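You operate a simulated robot arm through the tools that you are given. There is no shell and no other tool.

Carry out the task below with a simulated robot arm. There is one attempt and no reset: what you move stays moved.

JOB
Strip the make-ready block: clamp open, die out, shims back.
Fine: stand the die on the spot beside the block; the orange shim and the grey shim are in.
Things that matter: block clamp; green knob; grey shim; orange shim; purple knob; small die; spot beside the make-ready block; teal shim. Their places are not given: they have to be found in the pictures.

The check looks at the end state, three seconds after you hand in, the way a careful person would. Anything else that was tipped, shoved, dropped, spilled or broken makes it a failure.

ROBOT AND FRAMES
A 6-joint arm with a two-finger parallel gripper, fixed in place. Base frame: the origin is at the foot of the arm, x ahead of it, y to its left, z up; the work surface is at about z = 0. Lengths are in m, angles in rad, forces in N, time in s.
With the tool pointing down near the work surface it reaches from about 0.12 to 0.5 m from the base axis. Its first joint turns from -1.257 to 1.257 rad. Payload 0.65 kg.
The tool frame sits at the grasp point between the pads (the TCP): z along the fingers, y along the line on which they close. The tips reach 0.025 m beyond it. The gripper opens to 0.076 m. The fingers are 0.018 m wide and 0.01 m thick; the gripper's body (0.036 by 0.078 m) begins 0.045 m behind the TCP.
Orientation is told as [roll, pitch, yaw] about the base's x, y, z axes, in that order, counted from this pose: with the fingers straight down and closing along the base's y, the tool's x points along the base's -x, its y along +y and its z along -z.

CONTROLS
- The arm moves only by the tool arm_command. Its argument "rows" is a list of rows, each a list of 6 numbers: the shift along the tool's x, y, z in m, then the turn, a rotation vector about the tool's x, y, z in rad. In form: [[tx, ty, tz, wx, wy, wz], ...]. A call has 1 to 20 rows; each row shifts and turns the commanded pose from where the row before left it, along the tool's axes as they then stand. "fingers" is the gripper command, from -1 (shut) to 1 (fully open), values between in proportion, set as the call begins (left out, the last holds). Each row takes 0.2 s and may step no farther than 0.05 m and 0.15 rad from the row before; otherwise, or with a gripper value out of range, the whole call is refused. A pose out of reach is approached as far as the arm can. The call stops where the force on the tool passes 40 N (or 10 N more than at its start, if that is more) or the arm is blocked; 0.2 s more then pass. Each finger travels about 0.108 m/s and halts on what it meets, pressing with about 29 N; the grip force reading is that of the motor and also rises with nothing between the fingers. The clock runs only during rows and for 0.2 s after the last one: add rows that do not move to give the fingers time. It gives the time, the measured TCP pose, the force on the tool (base axes), the opening and the grip force at its end, in the units of the frame above (readings bear some noise), with the torque about the TCP (base axes, N m) and any sound that the robot's microphone picked up.
- Cameras (640 x 400 px; columns grow to the right, rows downward): "scene" is fixed at [0.0681, 0.2776, 0.422]; the picture's right is [-0.69, -0.73, 0.00], its down [-0.28, 0.27, -0.92] and it looks along [0.67, -0.63, -0.39] (base axes); focal length 321 px, centre (320, 200). "wrist" rides on the gripper at [0.058, 0.011, -0.081] in the tool frame; the picture's right is [-0.18, 0.98, 0.00], its down [-0.75, -0.14, -0.64] and it looks along [-0.63, -0.12, 0.77] (tool axes); focal length 243 px, centre (320, 200).
- camera(camera): a new picture of that camera. No time passes.
- measure_at(camera, pixels): for up to 12 pixels [column, row] of the newest picture of that camera ("zoom" is the newest enlarged one), the place [x, y, z] in the base frame of the surface seen there, good to about 0.002 m. No time passes.
- close_up(camera, box): a new picture of the part [left, top, right, bottom] of that camera's present view, enlarged. No time passes.
- close_job(): hands the job in; it is judged then, once.

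Leave the gripper open and the arm clear of the work at the hand-in unless told otherwise.

The tools are called after "Emit:" as name(argument=value, ...) on one line, values as JSON. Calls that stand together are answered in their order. arm_command: Moves the arm, as the interface text tells. Its arguments: {"type":"object","properties":{"rows":{"type":"array","items":{"type":"array","items":{"type":"number"}}},"fingers":{"type":"number"}},"required":["rows"]} The other tools are called the same way: camera (camera) takes a picture; measure_at (camera, pixels) gives the place of the surface under pixels of a picture; close_up (camera, box) takes an enlarged picture of a part of a camera's view; close_job () hands the job in.

At the start:

```text
time_s: 0.0
tcp_pos: [0.3031, -0.0057, 0.2574]
tcp_rot: [-0.002, 0.0, 0.001]
contact_force: [0.2, 0.6, -0.1]
ft_torque: [0.03, -0.01, 0.0]
gripper_width: 0.0758
gripper_force: 0.1
```

scene: 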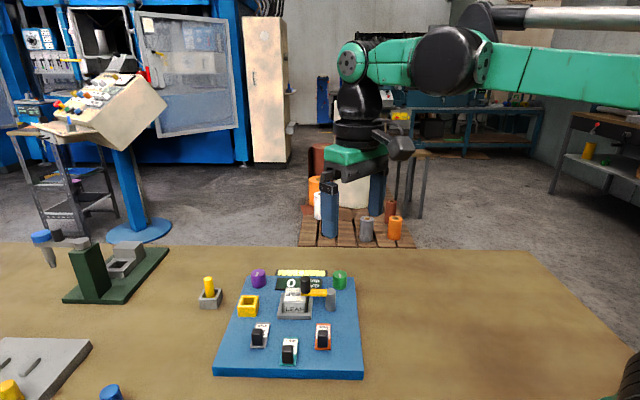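
wrist: 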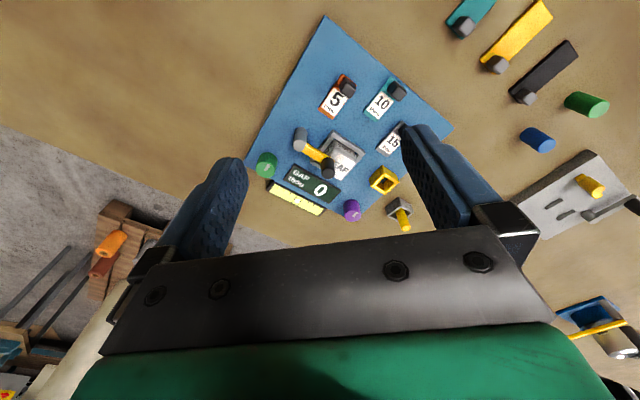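

I see a blue make-ready block with a die, a clamp lever, two knobs, shims and a display. I'll zoom in on the block from both cameras.

Emit:
close_up(camera="scene", box=[190, 250, 390, 390])

Emit:
close_up(camera="wrist", box=[230, 10, 470, 240])

Emit:
close_up(camera="wrist", box=[430, 0, 640, 240])

Emit:
close_up(camera="scene", box=[0, 200, 240, 400])

```text
2.86 times, centred on (290, 320) of scene
```

zoom: 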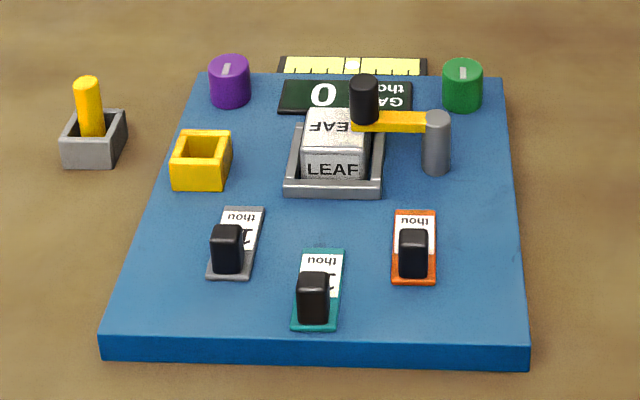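

```text
1.74 times, centred on (350, 125) of wrist
```

zoom: 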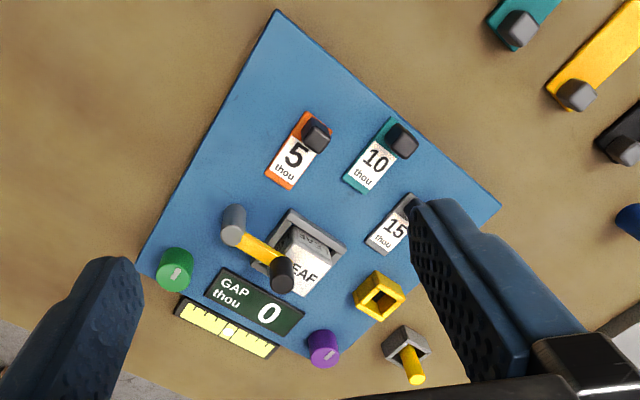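

```text
1.67 times, centred on (535, 120) of wrist
```

zoom: 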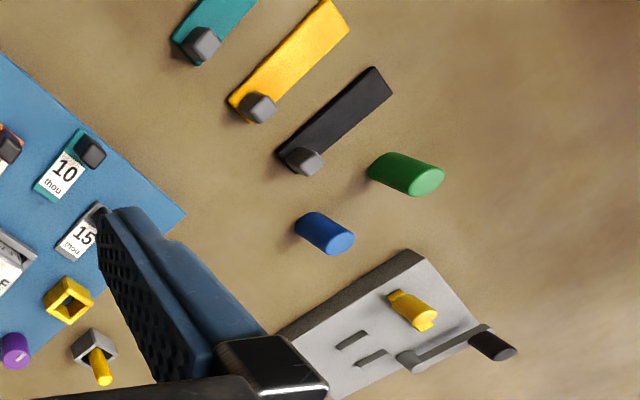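

```text
2.00 times, centred on (120, 300) of scene
```

zoom: 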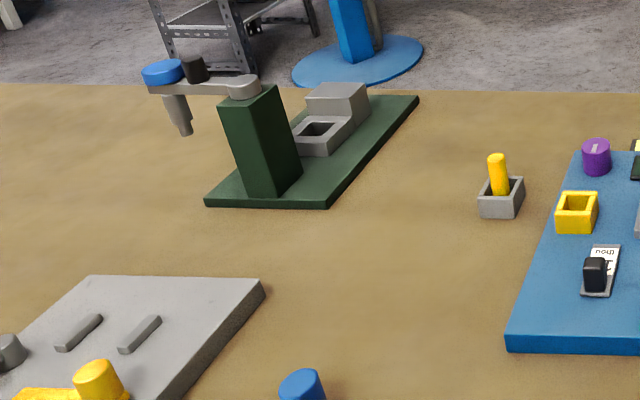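

I'll measure the main features in the scene picture: block corners, knobs, shims, die, clamp arm, the yellow box, and the grey cup beside the block.

Emit:
close_up(camera="scene", box=[190, 250, 390, 390])

Emit:
measure_at(camera="zoom", pixels=[[105, 335], [525, 342], [500, 82], [212, 76], [230, 62], [462, 65], [363, 82], [437, 117], [400, 120], [335, 125], [332, 168], [290, 188]])

Emit:
measure_at(camera="zoom", pixels=[[228, 229], [228, 260], [313, 276], [313, 310], [413, 232], [413, 262], [200, 133], [200, 180], [95, 155], [87, 80], [95, 130], [350, 65]])

```text
2.86 times, centred on (290, 320) of scene
```

zoom: 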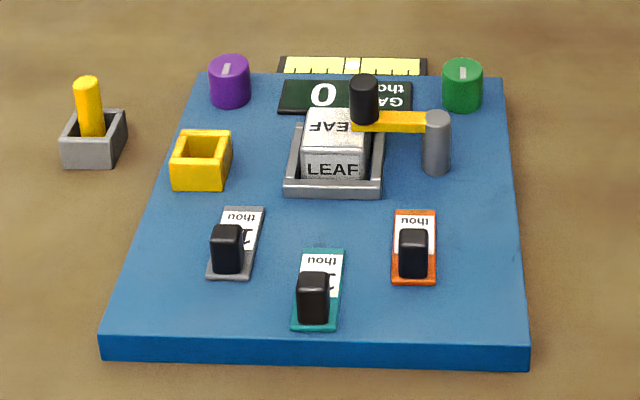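

```text
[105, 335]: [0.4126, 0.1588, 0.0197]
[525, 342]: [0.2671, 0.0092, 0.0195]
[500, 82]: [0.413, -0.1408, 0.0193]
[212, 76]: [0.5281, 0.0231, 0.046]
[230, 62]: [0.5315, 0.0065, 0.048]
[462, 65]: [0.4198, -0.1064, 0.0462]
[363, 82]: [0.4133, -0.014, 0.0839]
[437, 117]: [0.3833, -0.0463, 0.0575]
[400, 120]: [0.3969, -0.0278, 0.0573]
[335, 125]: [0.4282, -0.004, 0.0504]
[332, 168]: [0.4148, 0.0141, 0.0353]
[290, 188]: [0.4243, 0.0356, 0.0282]
```

```text
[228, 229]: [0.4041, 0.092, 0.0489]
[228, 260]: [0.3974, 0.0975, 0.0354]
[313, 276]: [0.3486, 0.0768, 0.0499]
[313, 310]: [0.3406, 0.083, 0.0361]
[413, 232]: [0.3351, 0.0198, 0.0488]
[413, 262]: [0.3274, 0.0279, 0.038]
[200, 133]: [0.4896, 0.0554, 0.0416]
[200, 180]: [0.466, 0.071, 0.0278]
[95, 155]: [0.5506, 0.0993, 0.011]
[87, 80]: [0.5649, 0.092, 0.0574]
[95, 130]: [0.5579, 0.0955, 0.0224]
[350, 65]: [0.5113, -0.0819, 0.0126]
```

The block lies turned by about 45°. The orange and grey shims sit roughly 0.03 m nearer the die than the teal one, so they are the ones that are "in". I haven't found the spot yet, so I'll pull the arm back and look from another angle.

Emit:
arm_command(rows=[[0.03, 0, -0.02, 0, 0, 0], [0.03, 0, -0.02, 0, 0, 0], [0.03, 0, -0.02, 0, 0, 0], [0, 0, 0, 0, 0, 0]], fingers=1)

Emit:
camera(camera="wrist")

Emit:
camera(camera="scene")

```text
time_s: 1.0
tcp_pos: [0.2112, -0.0042, 0.3171]
tcp_rot: [-0.001, 0.001, 0.0]
contact_force: [-0.5, 0.9, 0.9]
ft_torque: [-0.01, -0.02, 0.0]
gripper_width: 0.0762
gripper_force: 0.2
```

```text
taken
```

wrist: 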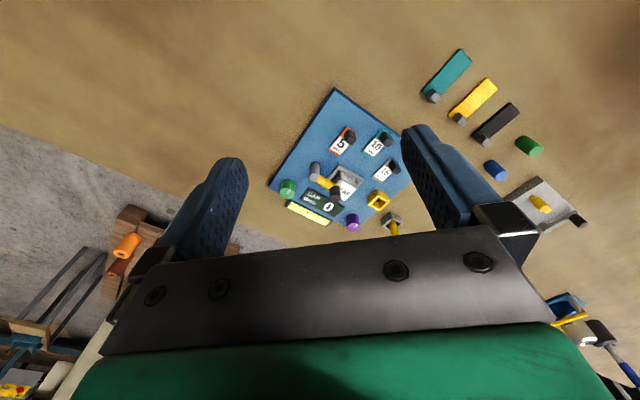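

```text
taken
```

scene: 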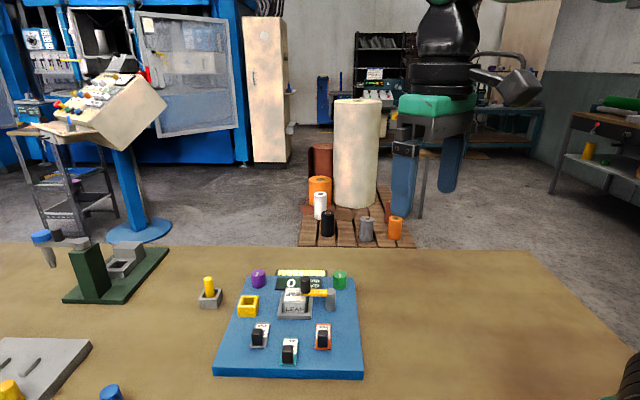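

Now I'll zoom in on the block and its surroundings from the wrist camera, covering the yellow box, the grey cup with the pin, and the bare table nearby.

Emit:
close_up(camera="wrist", box=[340, 170, 430, 240])

Emit:
close_up(camera="wrist", box=[240, 70, 440, 240])

Emit:
close_up(camera="scene", box=[180, 250, 300, 340])

Emit:
close_up(camera="scene", box=[340, 240, 640, 400])

```text
5.71 times, centred on (385, 205) of wrist
```

zoom: 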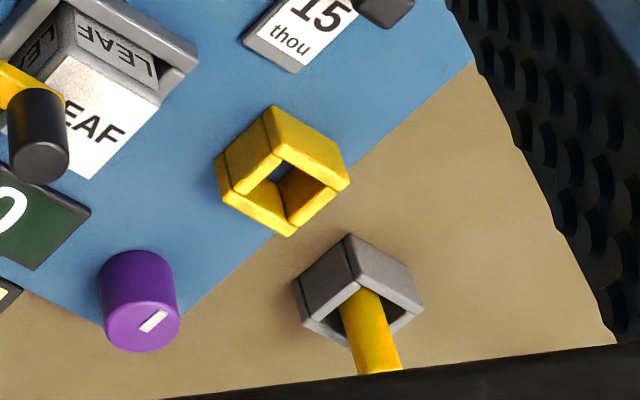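

```text
2.35 times, centred on (340, 155) of wrist
```

zoom: 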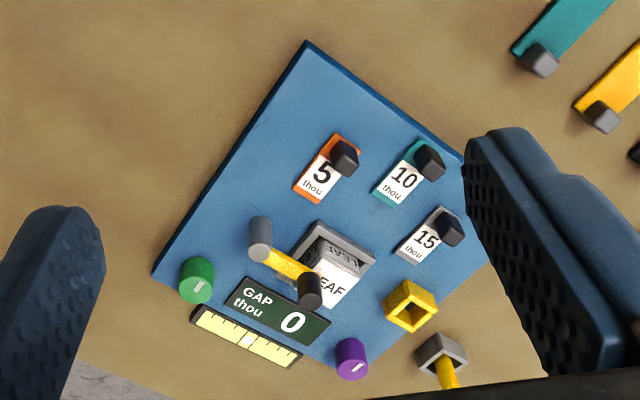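

```text
4.44 times, centred on (240, 295) of scene
```

zoom: 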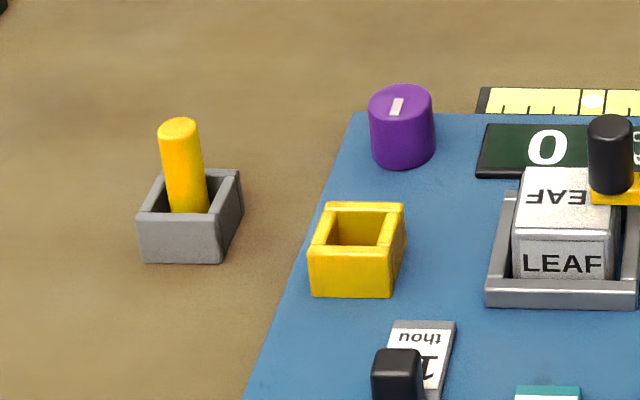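

```text
2.13 times, centred on (490, 320) of scene
```

zoom: 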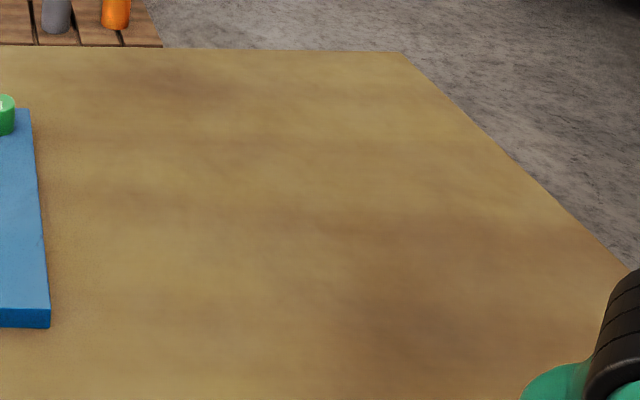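

There's no obvious printed mark yet. I'll move over and turn the gripper so the wrist camera sees the areas the fingers have been hiding.

Emit:
arm_command(rows=[[0, 0, 0, 0, 0, 0.15], [0, 0, 0, 0, 0, 0.15], [0, 0, 0, 0, 0, 0.15], [0, 0, 0, 0, 0, 0.15], [0, 0, 0, 0, 0, 0]])

Emit:
camera(camera="wrist")

```text
time_s: 2.2
tcp_pos: [0.2138, -0.0042, 0.3184]
tcp_rot: [0.0, 0.001, -0.6]
contact_force: [0.0, 0.1, 0.3]
ft_torque: [-0.01, 0.0, -0.04]
gripper_width: 0.0761
gripper_force: 0.1
```

```text
taken
```

wrist: 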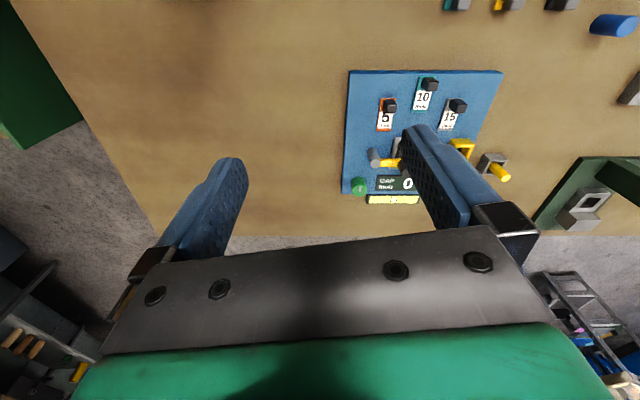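

There is no mark on the far or right-hand side. I'll turn the other way to check the left side.

Emit:
arm_command(rows=[[0, 0, 0, 0, 0, -0.15], [0, 0, 0, 0, 0, -0.15], [0, 0, 0, 0, 0, -0.15], [0, 0, 0, 0, 0, -0.15], [0, 0, 0, 0, 0, -0.15], [0, 0, 0, 0, 0, -0.15], [0, 0, 0, 0, 0, -0.15], [0, 0, 0, 0, 0, -0.15], [0, 0, 0, 0, 0, -0.15], [0, 0, 0, 0, 0, 0]])

Emit:
camera(camera="wrist")

```text
time_s: 4.4
tcp_pos: [0.215, -0.0059, 0.3168]
tcp_rot: [0.0, 0.0, 0.752]
contact_force: [-0.6, 0.7, -0.2]
ft_torque: [0.02, 0.01, 0.02]
gripper_width: 0.076
gripper_force: 0.0
```

```text
taken
```

wrist: 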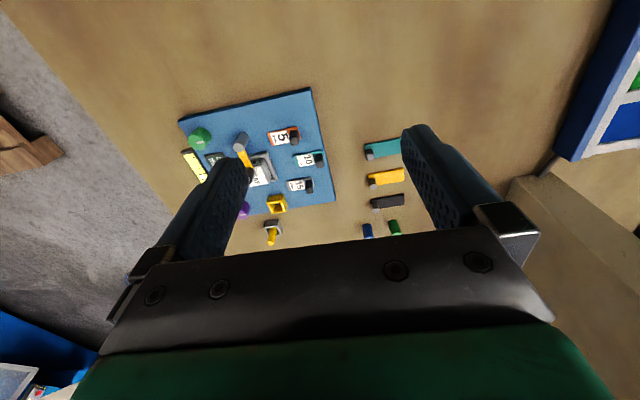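

No mark stands out at this scale. I'll zoom hard on strips of table next to the block to look for a faint one.

Emit:
close_up(camera="scene", box=[130, 300, 250, 400])

Emit:
close_up(camera="scene", box=[350, 270, 470, 370])

Emit:
close_up(camera="scene", box=[210, 360, 290, 400])

Emit:
close_up(camera="scene", box=[290, 340, 410, 400])

Emit:
close_up(camera="wrist", box=[160, 60, 400, 250])

Emit:
close_up(camera="scene", box=[130, 240, 250, 310])

```text
4.00 times, centred on (190, 350) of scene
```

zoom: 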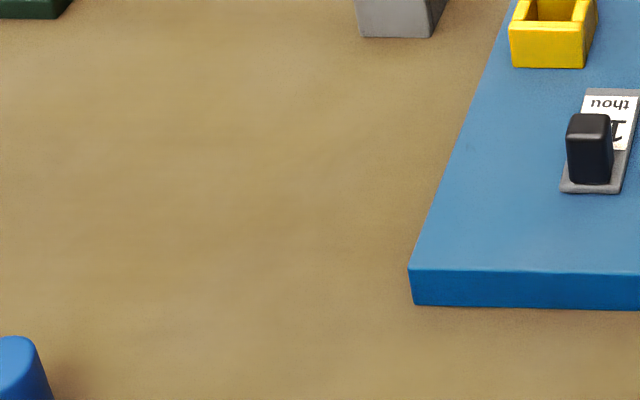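

```text
4.00 times, centred on (410, 320) of scene
```

zoom: 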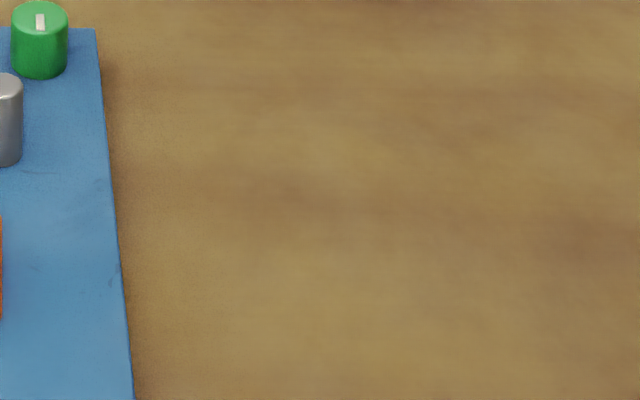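

```text
8.00 times, centred on (250, 380) of scene
```

zoom: 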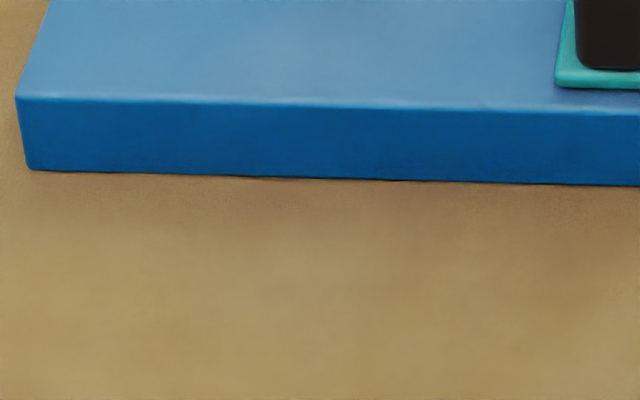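

```text
5.33 times, centred on (350, 370) of scene
```

zoom: 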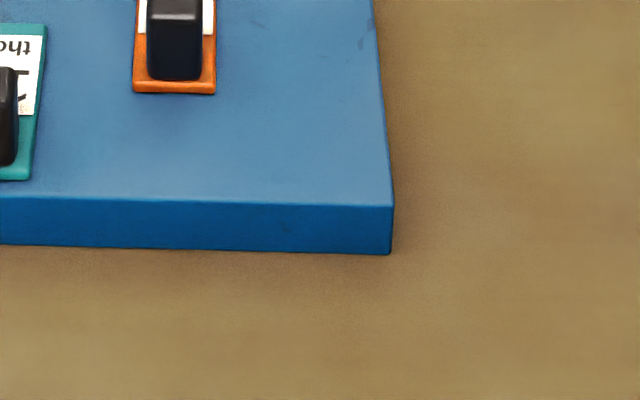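

```text
2.11 times, centred on (280, 155) of wrist
```

zoom: 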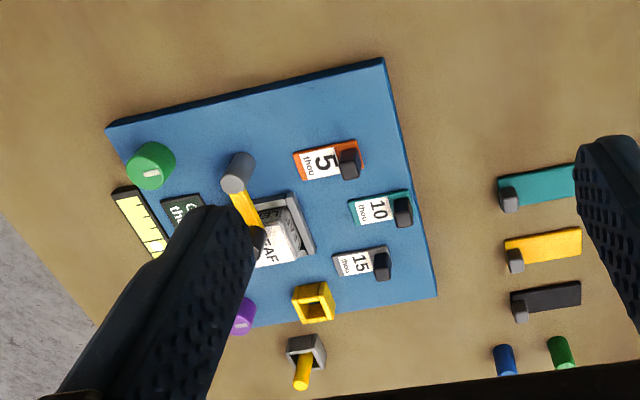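

```text
5.33 times, centred on (190, 275) of scene
```

zoom: 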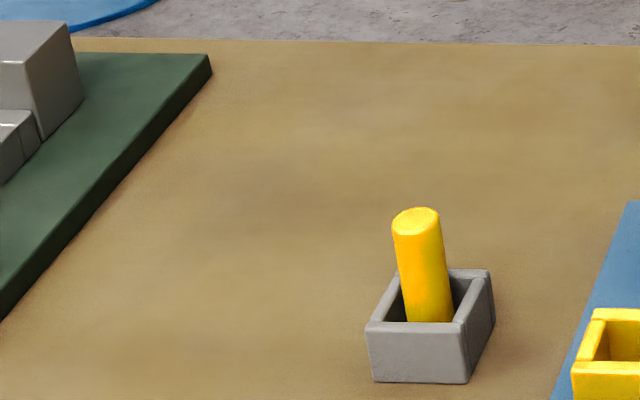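

Still nothing beside the block. I'll check the rest of the table, including the area close to the base.

Emit:
close_up(camera="wrist", box=[340, 0, 640, 250])

Emit:
close_up(camera="wrist", box=[0, 0, 340, 200])

Emit:
close_up(camera="scene", box=[0, 220, 180, 400])

```text
1.60 times, centred on (490, 125) of wrist
```

zoom: 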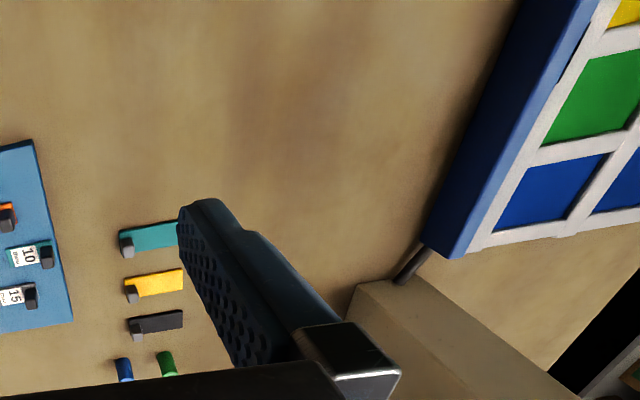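

```text
1.88 times, centred on (170, 100) of wrist
```

zoom: 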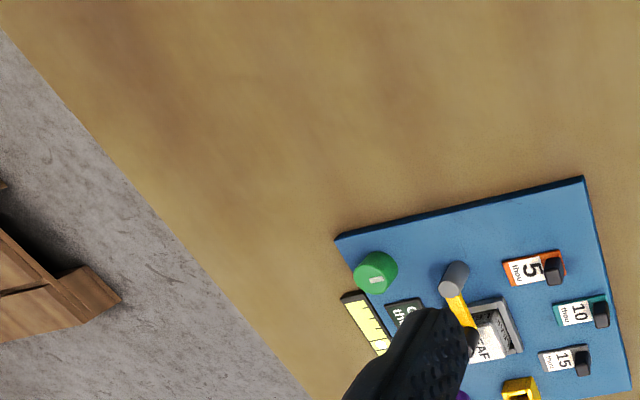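

```text
2.22 times, centred on (90, 310) of scene
```

zoom: 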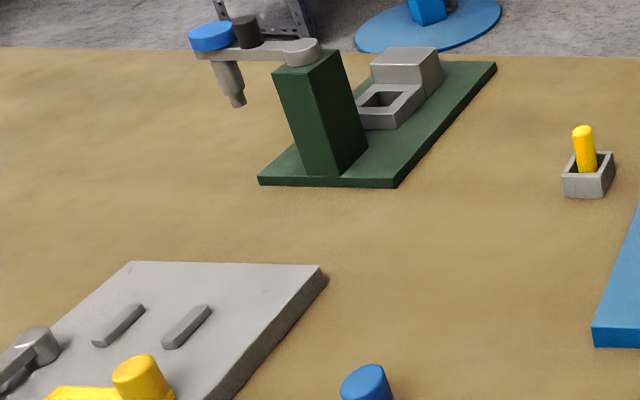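

I'll zoom into the far strip of table and the display and level area, then survey from other positions.

Emit:
close_up(camera="scene", box=[220, 240, 380, 340])

Emit:
arm_command(rows=[[0, 0.05, 0, 0, 0, 0], [0, 0.05, 0, 0, 0, 0], [-0.05, 0, 0, 0, 0, 0], [0, 0, 0, 0, 0, 0], [0, 0, 0, 0, 0, 0]])

Emit:
camera(camera="wrist")

```text
4.00 times, centred on (300, 290) of scene
```

zoom: 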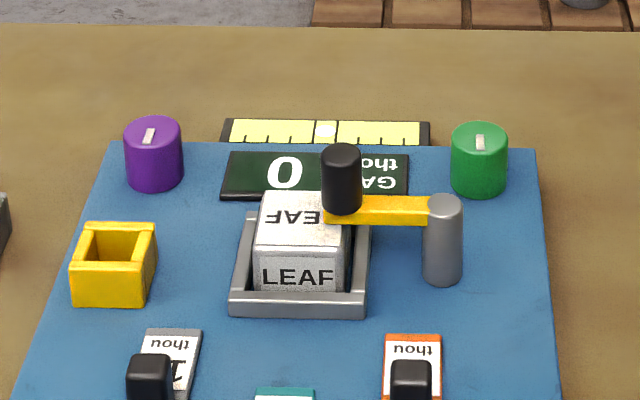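

```text
time_s: 5.6
tcp_pos: [0.1812, 0.1035, 0.3169]
tcp_rot: [-0.001, -0.001, 0.751]
contact_force: [-0.5, -0.6, 0.0]
ft_torque: [0.0, -0.01, 0.0]
gripper_width: 0.0759
gripper_force: 0.1
```

```text
taken
```

wrist: 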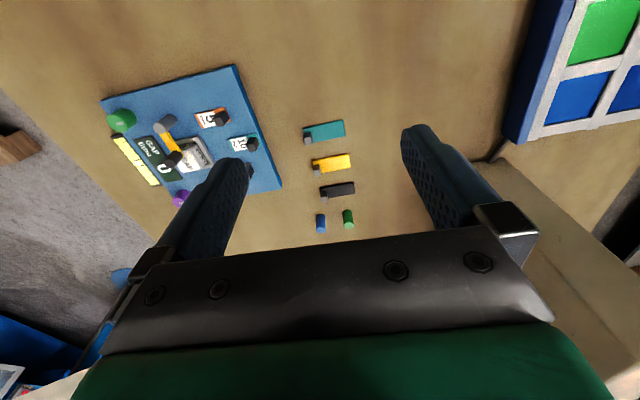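

I want a closer, unobstructed view of the table on the left side of the block, so I'll turn back to yaw 0 and shift left and forward.

Emit:
arm_command(rows=[[0, 0, 0, 0, 0, 0.15], [0, 0, 0, 0, 0, 0.15], [0, 0, 0, 0, 0, 0.15], [0, 0, 0, 0, 0, 0.15], [0, 0, 0, 0, 0, 0.15], [-0.04, 0.025, 0.02, 0, 0, 0], [-0.04, 0.025, 0.02, 0, 0, 0], [-0.03, 0.025, 0, 0, 0, 0], [0, 0, 0, 0, 0, 0]])

Emit:
camera(camera="wrist")

```text
refused: row 6 steps farther than a row can; nothing moved
```

```text
taken
```

wrist: 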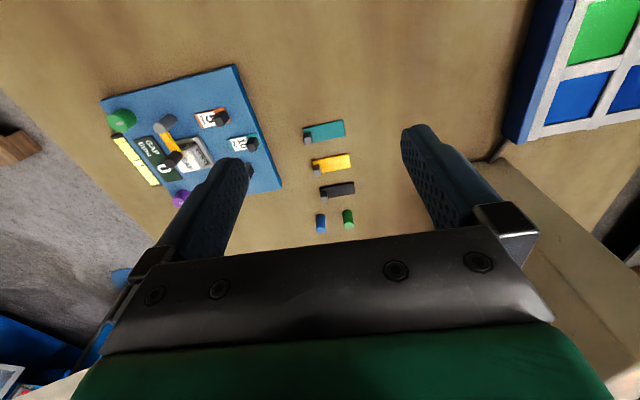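

The combined step was too long, so nothing moved. I'll send the same move in smaller steps.

Emit:
arm_command(rows=[[0, 0, 0, 0, 0, 0.15], [0, 0, 0, 0, 0, 0.15], [0, 0, 0, 0, 0, 0.15], [0, 0, 0, 0, 0, 0.15], [0, 0, 0, 0, 0, 0.15], [-0.035, 0.02, 0.02, 0, 0, 0], [-0.035, 0.02, 0.02, 0, 0, 0], [-0.035, 0.02, 0, 0, 0, 0], [0, 0, 0, 0, 0, 0]])

Emit:
camera(camera="wrist")

```text
time_s: 7.6
tcp_pos: [0.2857, 0.1612, 0.2781]
tcp_rot: [0.001, 0.001, 0.0]
contact_force: [-0.5, 0.2, 0.8]
ft_torque: [-0.01, 0.03, -0.01]
gripper_width: 0.0765
gripper_force: 0.0
```

```text
taken
```

wrist: 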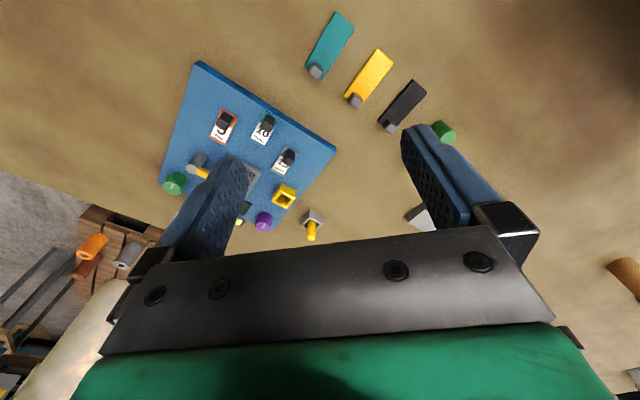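

Emit:
close_up(camera="wrist", box=[240, 100, 440, 240])

Emit:
close_up(camera="wrist", box=[280, 0, 480, 140])

Emit:
close_up(camera="wrist", box=[420, 0, 640, 300])

Emit:
close_up(camera="wrist", box=[0, 0, 300, 200])

```text
2.86 times, centred on (340, 170) of wrist
```

zoom: 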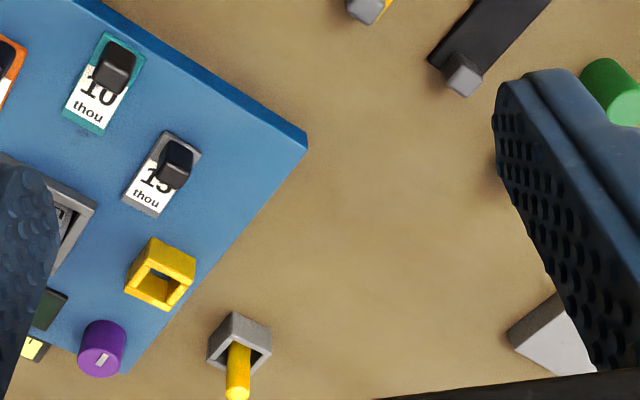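

```text
2.86 times, centred on (380, 70) of wrist
```

zoom: 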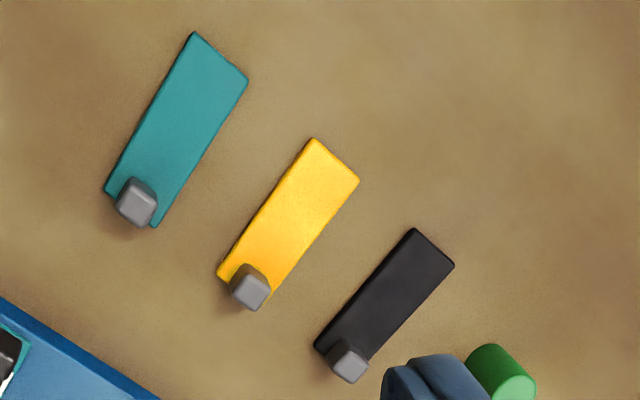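

```text
1.33 times, centred on (530, 150) of wrist
```

zoom: 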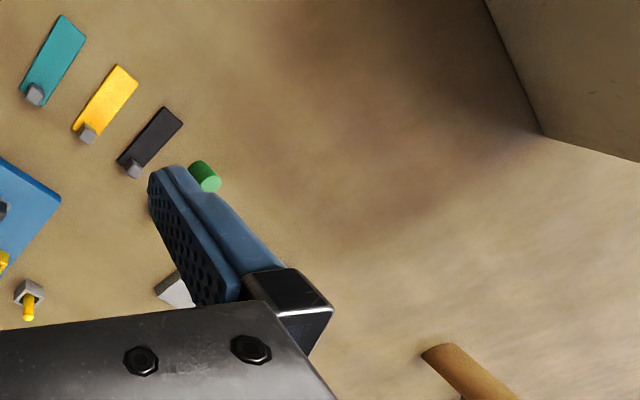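

```text
2.00 times, centred on (150, 100) of wrist
```

zoom: 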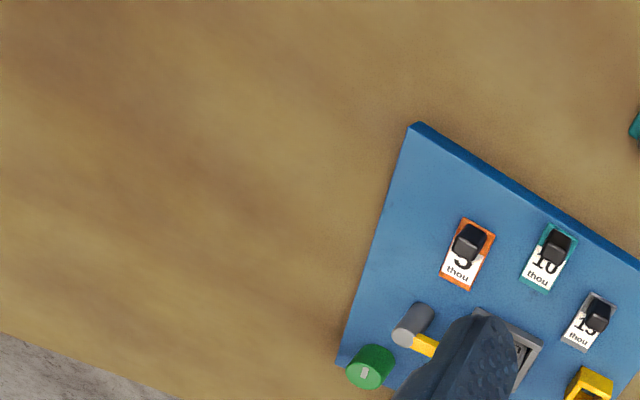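

The only things beside the block are the small grey cup with a yellow peg and the yellow frame at the block's edge. I'll measure both closely, along with the bare table around them.

Emit:
close_up(camera="wrist", box=[260, 160, 350, 240])

Emit:
measure_at(camera="wrist", pixels=[[285, 185], [294, 189], [290, 205], [276, 199], [284, 192], [313, 210], [324, 215], [317, 228], [303, 221], [310, 238], [340, 180], [350, 220]])

```text
5.00 times, centred on (305, 200) of wrist
```

zoom: 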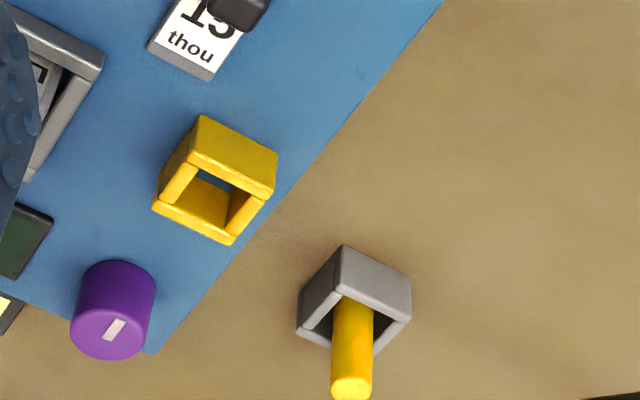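

```text
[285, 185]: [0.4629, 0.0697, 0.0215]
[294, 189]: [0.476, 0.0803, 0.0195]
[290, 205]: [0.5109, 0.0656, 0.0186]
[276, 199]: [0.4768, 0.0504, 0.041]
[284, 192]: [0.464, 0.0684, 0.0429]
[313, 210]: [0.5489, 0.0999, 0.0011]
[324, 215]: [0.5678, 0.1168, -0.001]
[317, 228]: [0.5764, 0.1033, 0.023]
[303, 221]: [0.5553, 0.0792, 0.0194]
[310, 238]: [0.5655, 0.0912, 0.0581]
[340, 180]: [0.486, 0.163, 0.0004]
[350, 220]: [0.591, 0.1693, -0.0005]
```

I'll look at very high zoom for any faint outline on the table next to the block.

Emit:
close_up(camera="scene", box=[360, 270, 520, 370])

Emit:
close_up(camera="scene", box=[150, 300, 240, 356])

Emit:
close_up(camera="scene", box=[360, 245, 540, 300])

Emit:
close_up(camera="wrist", box=[200, 0, 340, 90])

Emit:
close_up(camera="wrist", box=[20, 20, 220, 145])

```text
4.00 times, centred on (440, 320) of scene
```

zoom: 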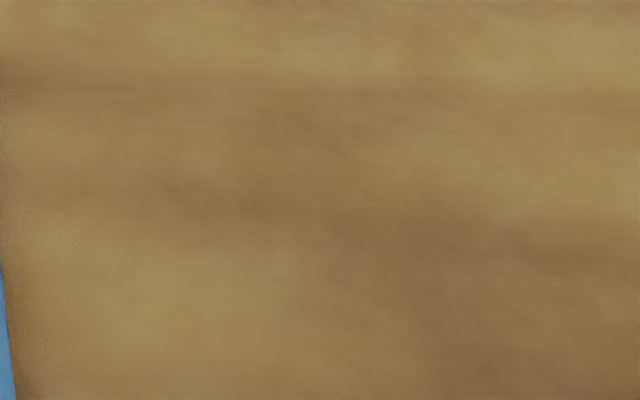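

```text
7.11 times, centred on (195, 328) of scene
```

zoom: 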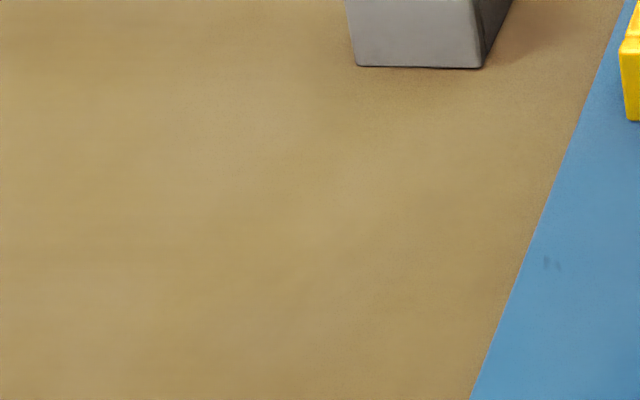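

```text
3.56 times, centred on (450, 272) of scene
```

zoom: 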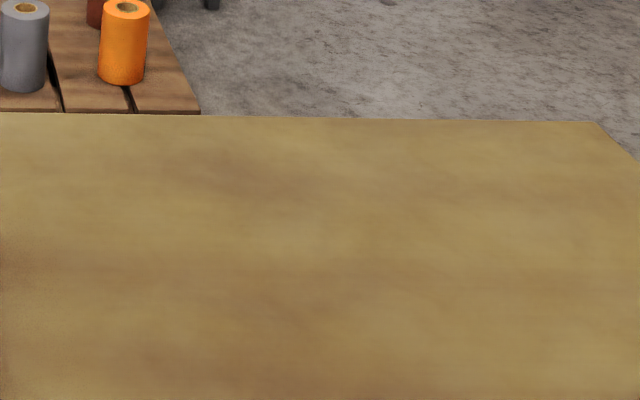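

```text
4.44 times, centred on (270, 45) of wrist
```

zoom: 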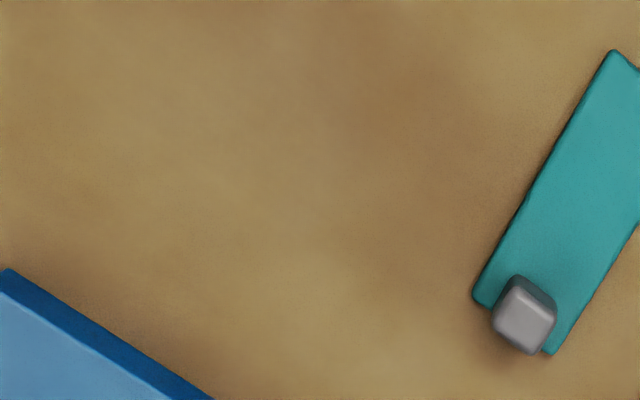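

```text
3.20 times, centred on (120, 82) of wrist
```

zoom: 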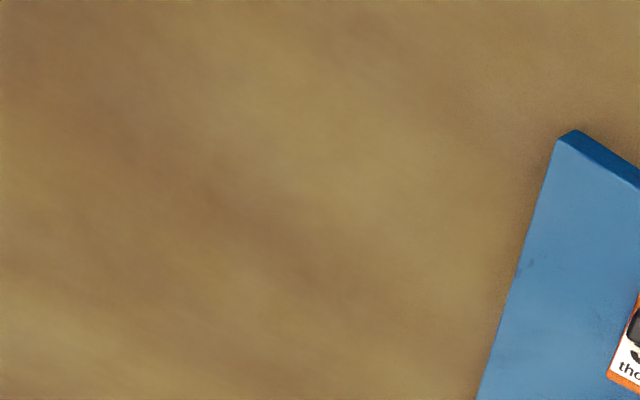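

I've found no mark. Next I'll get the exact sizes of the die, nest, clamp and shims from the scene picture.

Emit:
close_up(camera="scene", box=[265, 270, 345, 325])

Emit:
measure_at(camera="zoom", pixels=[[150, 195], [300, 200], [295, 130], [190, 60], [160, 150], [225, 150], [150, 300], [280, 300], [215, 340], [110, 350], [340, 350], [230, 100]])

```text
7.27 times, centred on (305, 298) of scene
```

zoom: 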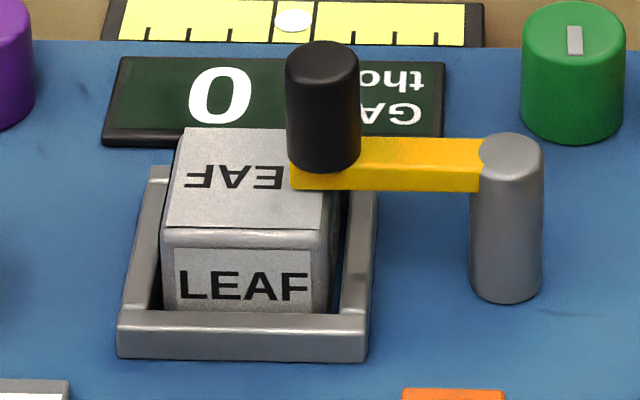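

```text
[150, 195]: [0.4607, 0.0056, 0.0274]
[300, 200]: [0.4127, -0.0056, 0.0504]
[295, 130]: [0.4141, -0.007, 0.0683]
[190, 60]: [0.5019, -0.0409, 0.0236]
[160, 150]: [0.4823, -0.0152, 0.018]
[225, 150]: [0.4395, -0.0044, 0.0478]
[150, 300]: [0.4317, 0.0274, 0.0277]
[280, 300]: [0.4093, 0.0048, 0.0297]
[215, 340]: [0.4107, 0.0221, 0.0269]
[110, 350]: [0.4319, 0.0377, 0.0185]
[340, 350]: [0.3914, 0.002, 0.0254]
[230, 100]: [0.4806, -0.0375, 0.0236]
```

Emit:
measure_at(camera="zoom", pixels=[[168, 230], [322, 234], [188, 131], [280, 131], [172, 300], [320, 310], [320, 45], [508, 140], [508, 295], [400, 150], [470, 185], [345, 60]])

Emit:
measure_at(camera="zoom", pixels=[[122, 325], [365, 325], [152, 172], [370, 195], [130, 10], [470, 10], [470, 42], [110, 35], [120, 60], [440, 65], [105, 140], [440, 150]])

```text
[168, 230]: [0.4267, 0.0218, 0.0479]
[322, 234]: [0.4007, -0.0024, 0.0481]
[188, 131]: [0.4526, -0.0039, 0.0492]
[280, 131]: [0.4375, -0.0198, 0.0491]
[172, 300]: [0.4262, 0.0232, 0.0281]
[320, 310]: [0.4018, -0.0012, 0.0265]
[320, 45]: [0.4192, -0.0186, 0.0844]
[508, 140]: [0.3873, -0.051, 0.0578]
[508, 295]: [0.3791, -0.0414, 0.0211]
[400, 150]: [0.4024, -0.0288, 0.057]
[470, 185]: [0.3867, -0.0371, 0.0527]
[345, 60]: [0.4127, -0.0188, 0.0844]
```

```text
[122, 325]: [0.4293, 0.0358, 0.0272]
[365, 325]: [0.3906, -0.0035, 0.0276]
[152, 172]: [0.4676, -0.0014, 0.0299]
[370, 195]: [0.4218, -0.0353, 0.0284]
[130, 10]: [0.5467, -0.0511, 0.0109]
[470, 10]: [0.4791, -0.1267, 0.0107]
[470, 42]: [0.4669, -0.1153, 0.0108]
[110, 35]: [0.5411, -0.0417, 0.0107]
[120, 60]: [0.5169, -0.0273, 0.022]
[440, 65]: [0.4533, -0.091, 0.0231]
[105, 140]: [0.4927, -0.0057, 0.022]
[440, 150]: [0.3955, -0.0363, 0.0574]
```

The die is about 0.036 m square and 0.03 m tall. The grey cup and yellow frame are only about 0.033 m outside, so the die fits neither. I'll go up and tilt the camera straight down for a plan view of the block and its surroundings.

Emit:
arm_command(rows=[[0, -0.04, -0.02, 0, 0, 0], [0, -0.04, -0.02, 0, 0, 0], [0, -0.04, -0.02, 0, 0, 0], [0, -0.04, -0.02, 0, 0, 0], [0, 0, 0, 0, 0.14, 0], [0, 0, 0, 0, 0.14, 0], [0, 0, 0, 0, 0.14, 0], [0, 0, 0, 0, 0.14, 0], [0, 0, 0, 0, 0.13, 0], [0, 0, 0, 0, 0, 0]])

Emit:
camera(camera="wrist")

```text
time_s: 9.4
tcp_pos: [0.2895, 0.0005, 0.3574]
tcp_rot: [-0.002, 0.43, -0.002]
contact_force: [8.8, 4.9, -10.8]
ft_torque: [-0.71, 0.56, -0.27]
gripper_width: 0.0762
gripper_force: 0.1
out of reach, approached as far as the arm can: row 8, 9
stopped in row 9: the force on the tool passed its limit at 46 N (the readings are from after the stop); the commanded pose is now the measured one
```

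```text
taken
```

wrist: 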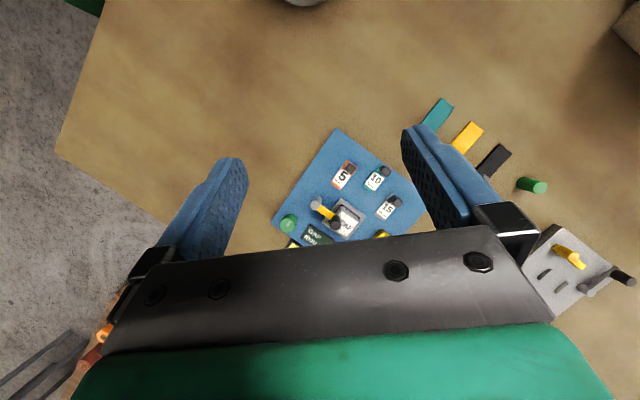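

The tilt hit the arm's own limit and the force stop tripped, so I'll undo it straight away. The plan view shows bare table all around the block.

Emit:
arm_command(rows=[[0, 0, 0, 0, -0.11, 0], [0, 0, 0, 0, -0.11, 0], [0, 0, 0, 0, -0.11, 0], [0, 0, 0, 0, -0.1, 0], [0, 0, 0, 0, 0, 0]])

Emit:
close_up(camera="wrist", box=[60, 0, 480, 250])

Emit:
camera(camera="scene")

```text
time_s: 10.6
tcp_pos: [0.2897, 0.0014, 0.3577]
tcp_rot: [0.0, 0.0, 0.0]
contact_force: [-0.2, -0.3, 0.3]
ft_torque: [0.01, 0.02, 0.02]
gripper_width: 0.076
gripper_force: 0.1
```

```text
1.52 times, centred on (270, 125) of wrist
```

zoom: 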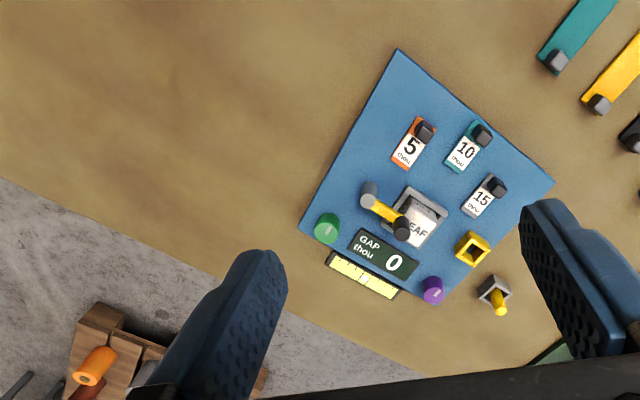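

```text
taken
```

scene: 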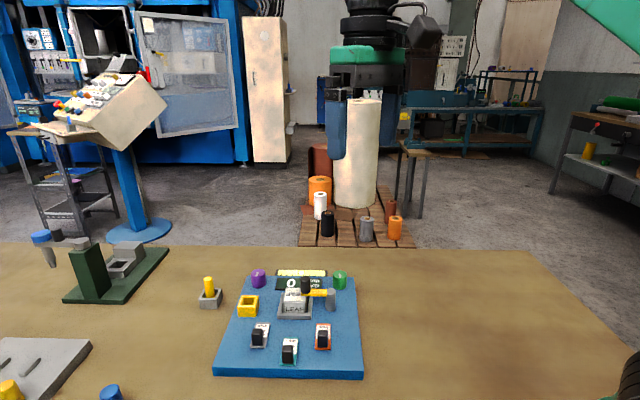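

I'll zoom on the two free, reachable patches beside the block: its right side near wrist pixel (260, 72) and its front side near (398, 42).

Emit:
camera(camera="wrist")

Emit:
close_up(camera="wrist", box=[180, 30, 320, 120])

Emit:
close_up(camera="wrist", box=[330, 0, 470, 90])

Emit:
close_up(camera="wrist", box=[120, 100, 280, 200])

```text
taken
```

wrist: 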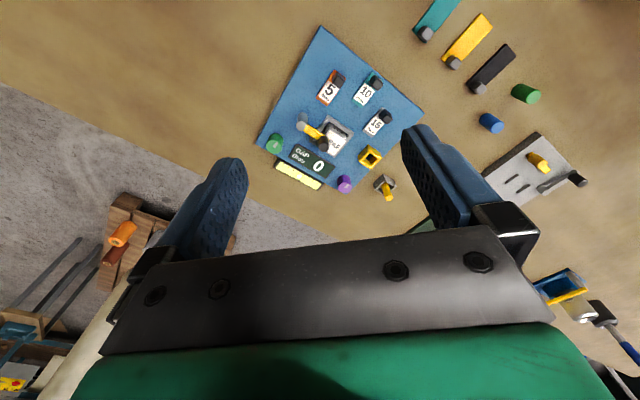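

```text
4.44 times, centred on (250, 75) of wrist
```

zoom: 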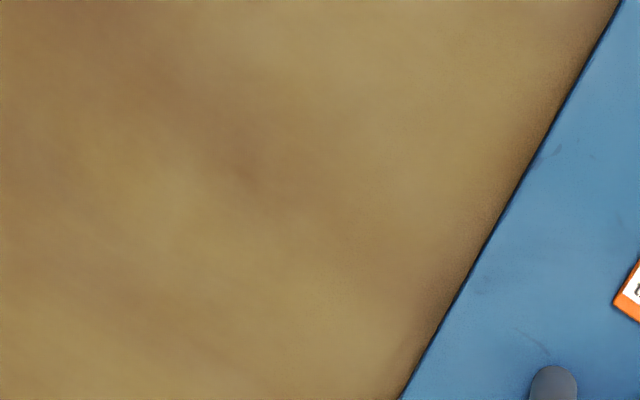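

```text
4.44 times, centred on (400, 45) of wrist
```

zoom: 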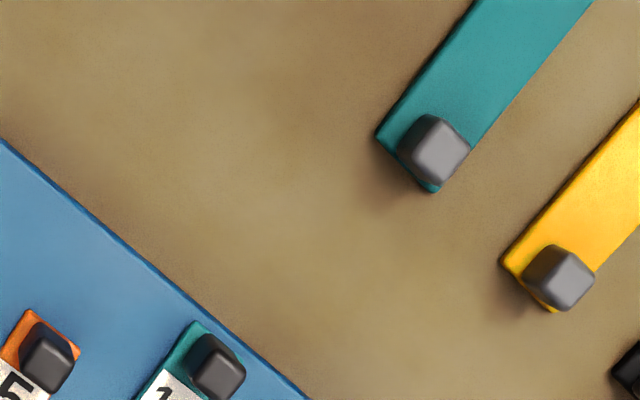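

```text
4.00 times, centred on (200, 150) of wrist
```

zoom: 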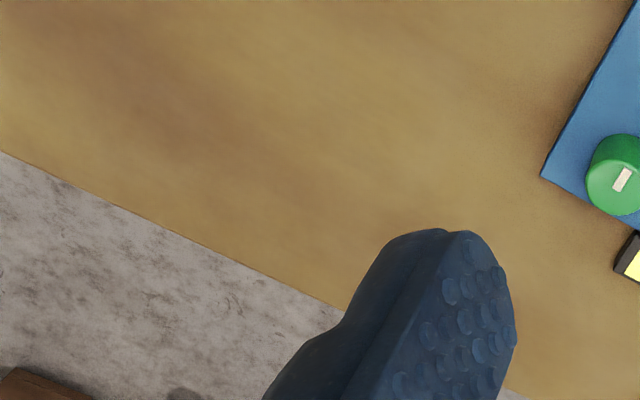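

I'll check for a thin pad of the table's own colour by sampling surface heights in the free areas next to the block.

Emit:
measure_at(camera="wrist", pixels=[[290, 50], [280, 60], [270, 70], [260, 80], [250, 90], [270, 50], [260, 60], [250, 70], [240, 80], [230, 90], [240, 110], [220, 110]])

Emit:
measure_at(camera="wrist", pixels=[[340, 20], [350, 30], [360, 40], [370, 50], [380, 60], [390, 70], [400, 80], [410, 90], [380, 40], [400, 50], [410, 60], [430, 90]])

Emit:
measure_at(camera="scene", pixels=[[205, 325], [195, 340], [190, 355], [180, 325], [175, 340], [165, 360], [200, 315], [225, 290], [230, 275], [240, 265], [190, 300], [180, 290]])

Emit:
measure_at(camera="scene", pixels=[[370, 300], [375, 320], [380, 340], [385, 360], [390, 300], [395, 320], [400, 340], [405, 360], [410, 300], [420, 320], [430, 340], [440, 360]])

```text
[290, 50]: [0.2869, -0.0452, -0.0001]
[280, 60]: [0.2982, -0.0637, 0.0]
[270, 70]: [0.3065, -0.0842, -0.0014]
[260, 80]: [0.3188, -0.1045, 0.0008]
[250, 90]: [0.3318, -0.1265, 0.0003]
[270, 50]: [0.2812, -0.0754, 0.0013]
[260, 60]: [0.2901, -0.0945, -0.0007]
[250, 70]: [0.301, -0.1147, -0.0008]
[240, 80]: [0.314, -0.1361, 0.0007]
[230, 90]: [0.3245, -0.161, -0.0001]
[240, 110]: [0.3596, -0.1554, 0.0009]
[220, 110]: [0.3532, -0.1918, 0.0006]
```

```text
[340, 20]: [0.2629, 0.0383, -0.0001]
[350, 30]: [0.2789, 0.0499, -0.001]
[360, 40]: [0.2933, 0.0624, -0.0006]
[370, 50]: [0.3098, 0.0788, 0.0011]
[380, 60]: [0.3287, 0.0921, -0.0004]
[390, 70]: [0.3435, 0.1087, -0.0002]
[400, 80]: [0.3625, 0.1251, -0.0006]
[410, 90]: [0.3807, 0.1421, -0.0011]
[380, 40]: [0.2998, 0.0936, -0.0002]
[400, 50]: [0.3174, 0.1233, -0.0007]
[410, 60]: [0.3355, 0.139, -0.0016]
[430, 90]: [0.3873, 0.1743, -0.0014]
```

```text
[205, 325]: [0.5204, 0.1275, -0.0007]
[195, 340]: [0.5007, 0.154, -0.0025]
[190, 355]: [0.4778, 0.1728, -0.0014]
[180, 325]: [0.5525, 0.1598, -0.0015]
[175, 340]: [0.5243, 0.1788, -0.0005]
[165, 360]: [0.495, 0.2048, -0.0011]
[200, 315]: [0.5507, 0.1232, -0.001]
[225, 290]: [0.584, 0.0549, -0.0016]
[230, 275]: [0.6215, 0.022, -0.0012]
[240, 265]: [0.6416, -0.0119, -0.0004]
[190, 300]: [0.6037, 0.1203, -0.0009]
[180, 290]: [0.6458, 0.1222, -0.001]
```

```text
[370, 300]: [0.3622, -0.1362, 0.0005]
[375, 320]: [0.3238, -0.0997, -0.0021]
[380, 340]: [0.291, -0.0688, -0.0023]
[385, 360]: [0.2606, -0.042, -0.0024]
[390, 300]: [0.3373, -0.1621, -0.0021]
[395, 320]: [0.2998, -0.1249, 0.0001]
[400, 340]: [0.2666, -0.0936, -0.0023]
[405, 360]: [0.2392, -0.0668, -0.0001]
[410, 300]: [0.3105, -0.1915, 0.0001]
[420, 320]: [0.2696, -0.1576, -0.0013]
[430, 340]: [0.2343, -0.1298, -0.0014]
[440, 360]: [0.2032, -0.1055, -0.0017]
```

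There is no raised pad and no visible mark anywhere, so I'll come back to the spot later. The clamp has to open first. I'll measure the post axis, the black handle, and the yellow arm precisely.

Emit:
close_up(camera="scene", box=[290, 265, 350, 315])

Emit:
close_up(camera="wrist", box=[260, 90, 380, 190])

```text
8.00 times, centred on (320, 290) of scene
```

zoom: 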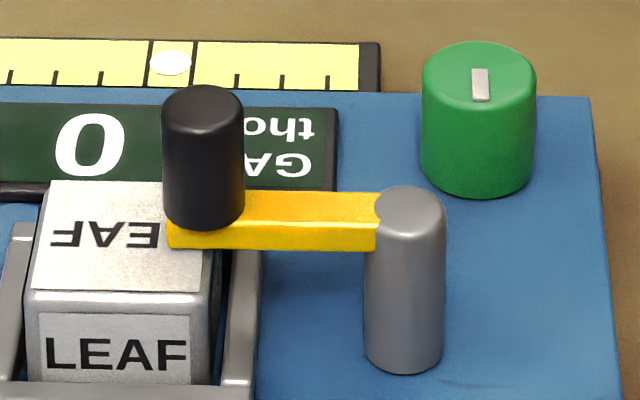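

```text
4.00 times, centred on (320, 140) of wrist
```

zoom: 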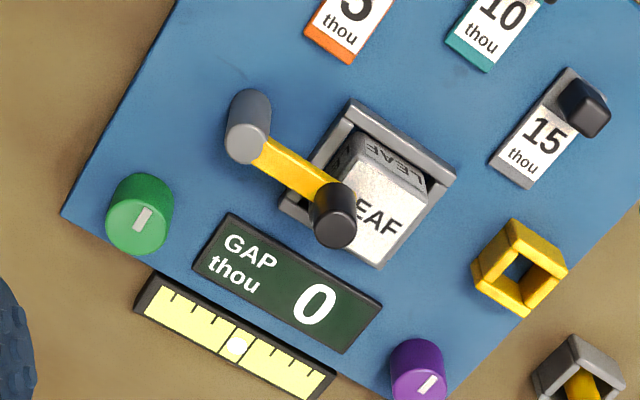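

Emit:
measure_at(camera="zoom", pixels=[[334, 228], [318, 228], [350, 228], [334, 212], [334, 244], [247, 146], [230, 146], [264, 146], [247, 160], [290, 170], [280, 183], [300, 160]])

Emit:
measure_at(camera="wrist", pixels=[[352, 112], [363, 112], [339, 80], [375, 82], [386, 116], [328, 95], [366, 91], [379, 124], [370, 157], [384, 189], [274, 143], [345, 184]])

```text
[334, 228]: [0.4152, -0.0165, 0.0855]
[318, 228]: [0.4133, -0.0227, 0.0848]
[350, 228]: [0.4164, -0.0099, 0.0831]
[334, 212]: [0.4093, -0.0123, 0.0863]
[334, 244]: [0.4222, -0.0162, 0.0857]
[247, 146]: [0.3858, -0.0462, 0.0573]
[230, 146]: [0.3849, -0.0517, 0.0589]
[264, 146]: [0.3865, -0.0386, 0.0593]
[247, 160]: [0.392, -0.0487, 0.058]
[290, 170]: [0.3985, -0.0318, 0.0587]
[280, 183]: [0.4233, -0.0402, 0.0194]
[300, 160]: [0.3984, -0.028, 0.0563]
```

```text
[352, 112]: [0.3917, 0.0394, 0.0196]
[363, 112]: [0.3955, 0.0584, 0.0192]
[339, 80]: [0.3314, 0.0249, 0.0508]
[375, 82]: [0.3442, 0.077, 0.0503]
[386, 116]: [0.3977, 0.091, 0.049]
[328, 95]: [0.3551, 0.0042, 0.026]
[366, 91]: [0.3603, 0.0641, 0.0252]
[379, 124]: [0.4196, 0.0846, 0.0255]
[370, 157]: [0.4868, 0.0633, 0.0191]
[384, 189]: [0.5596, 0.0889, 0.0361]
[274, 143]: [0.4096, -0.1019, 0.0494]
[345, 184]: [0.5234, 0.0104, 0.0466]
```

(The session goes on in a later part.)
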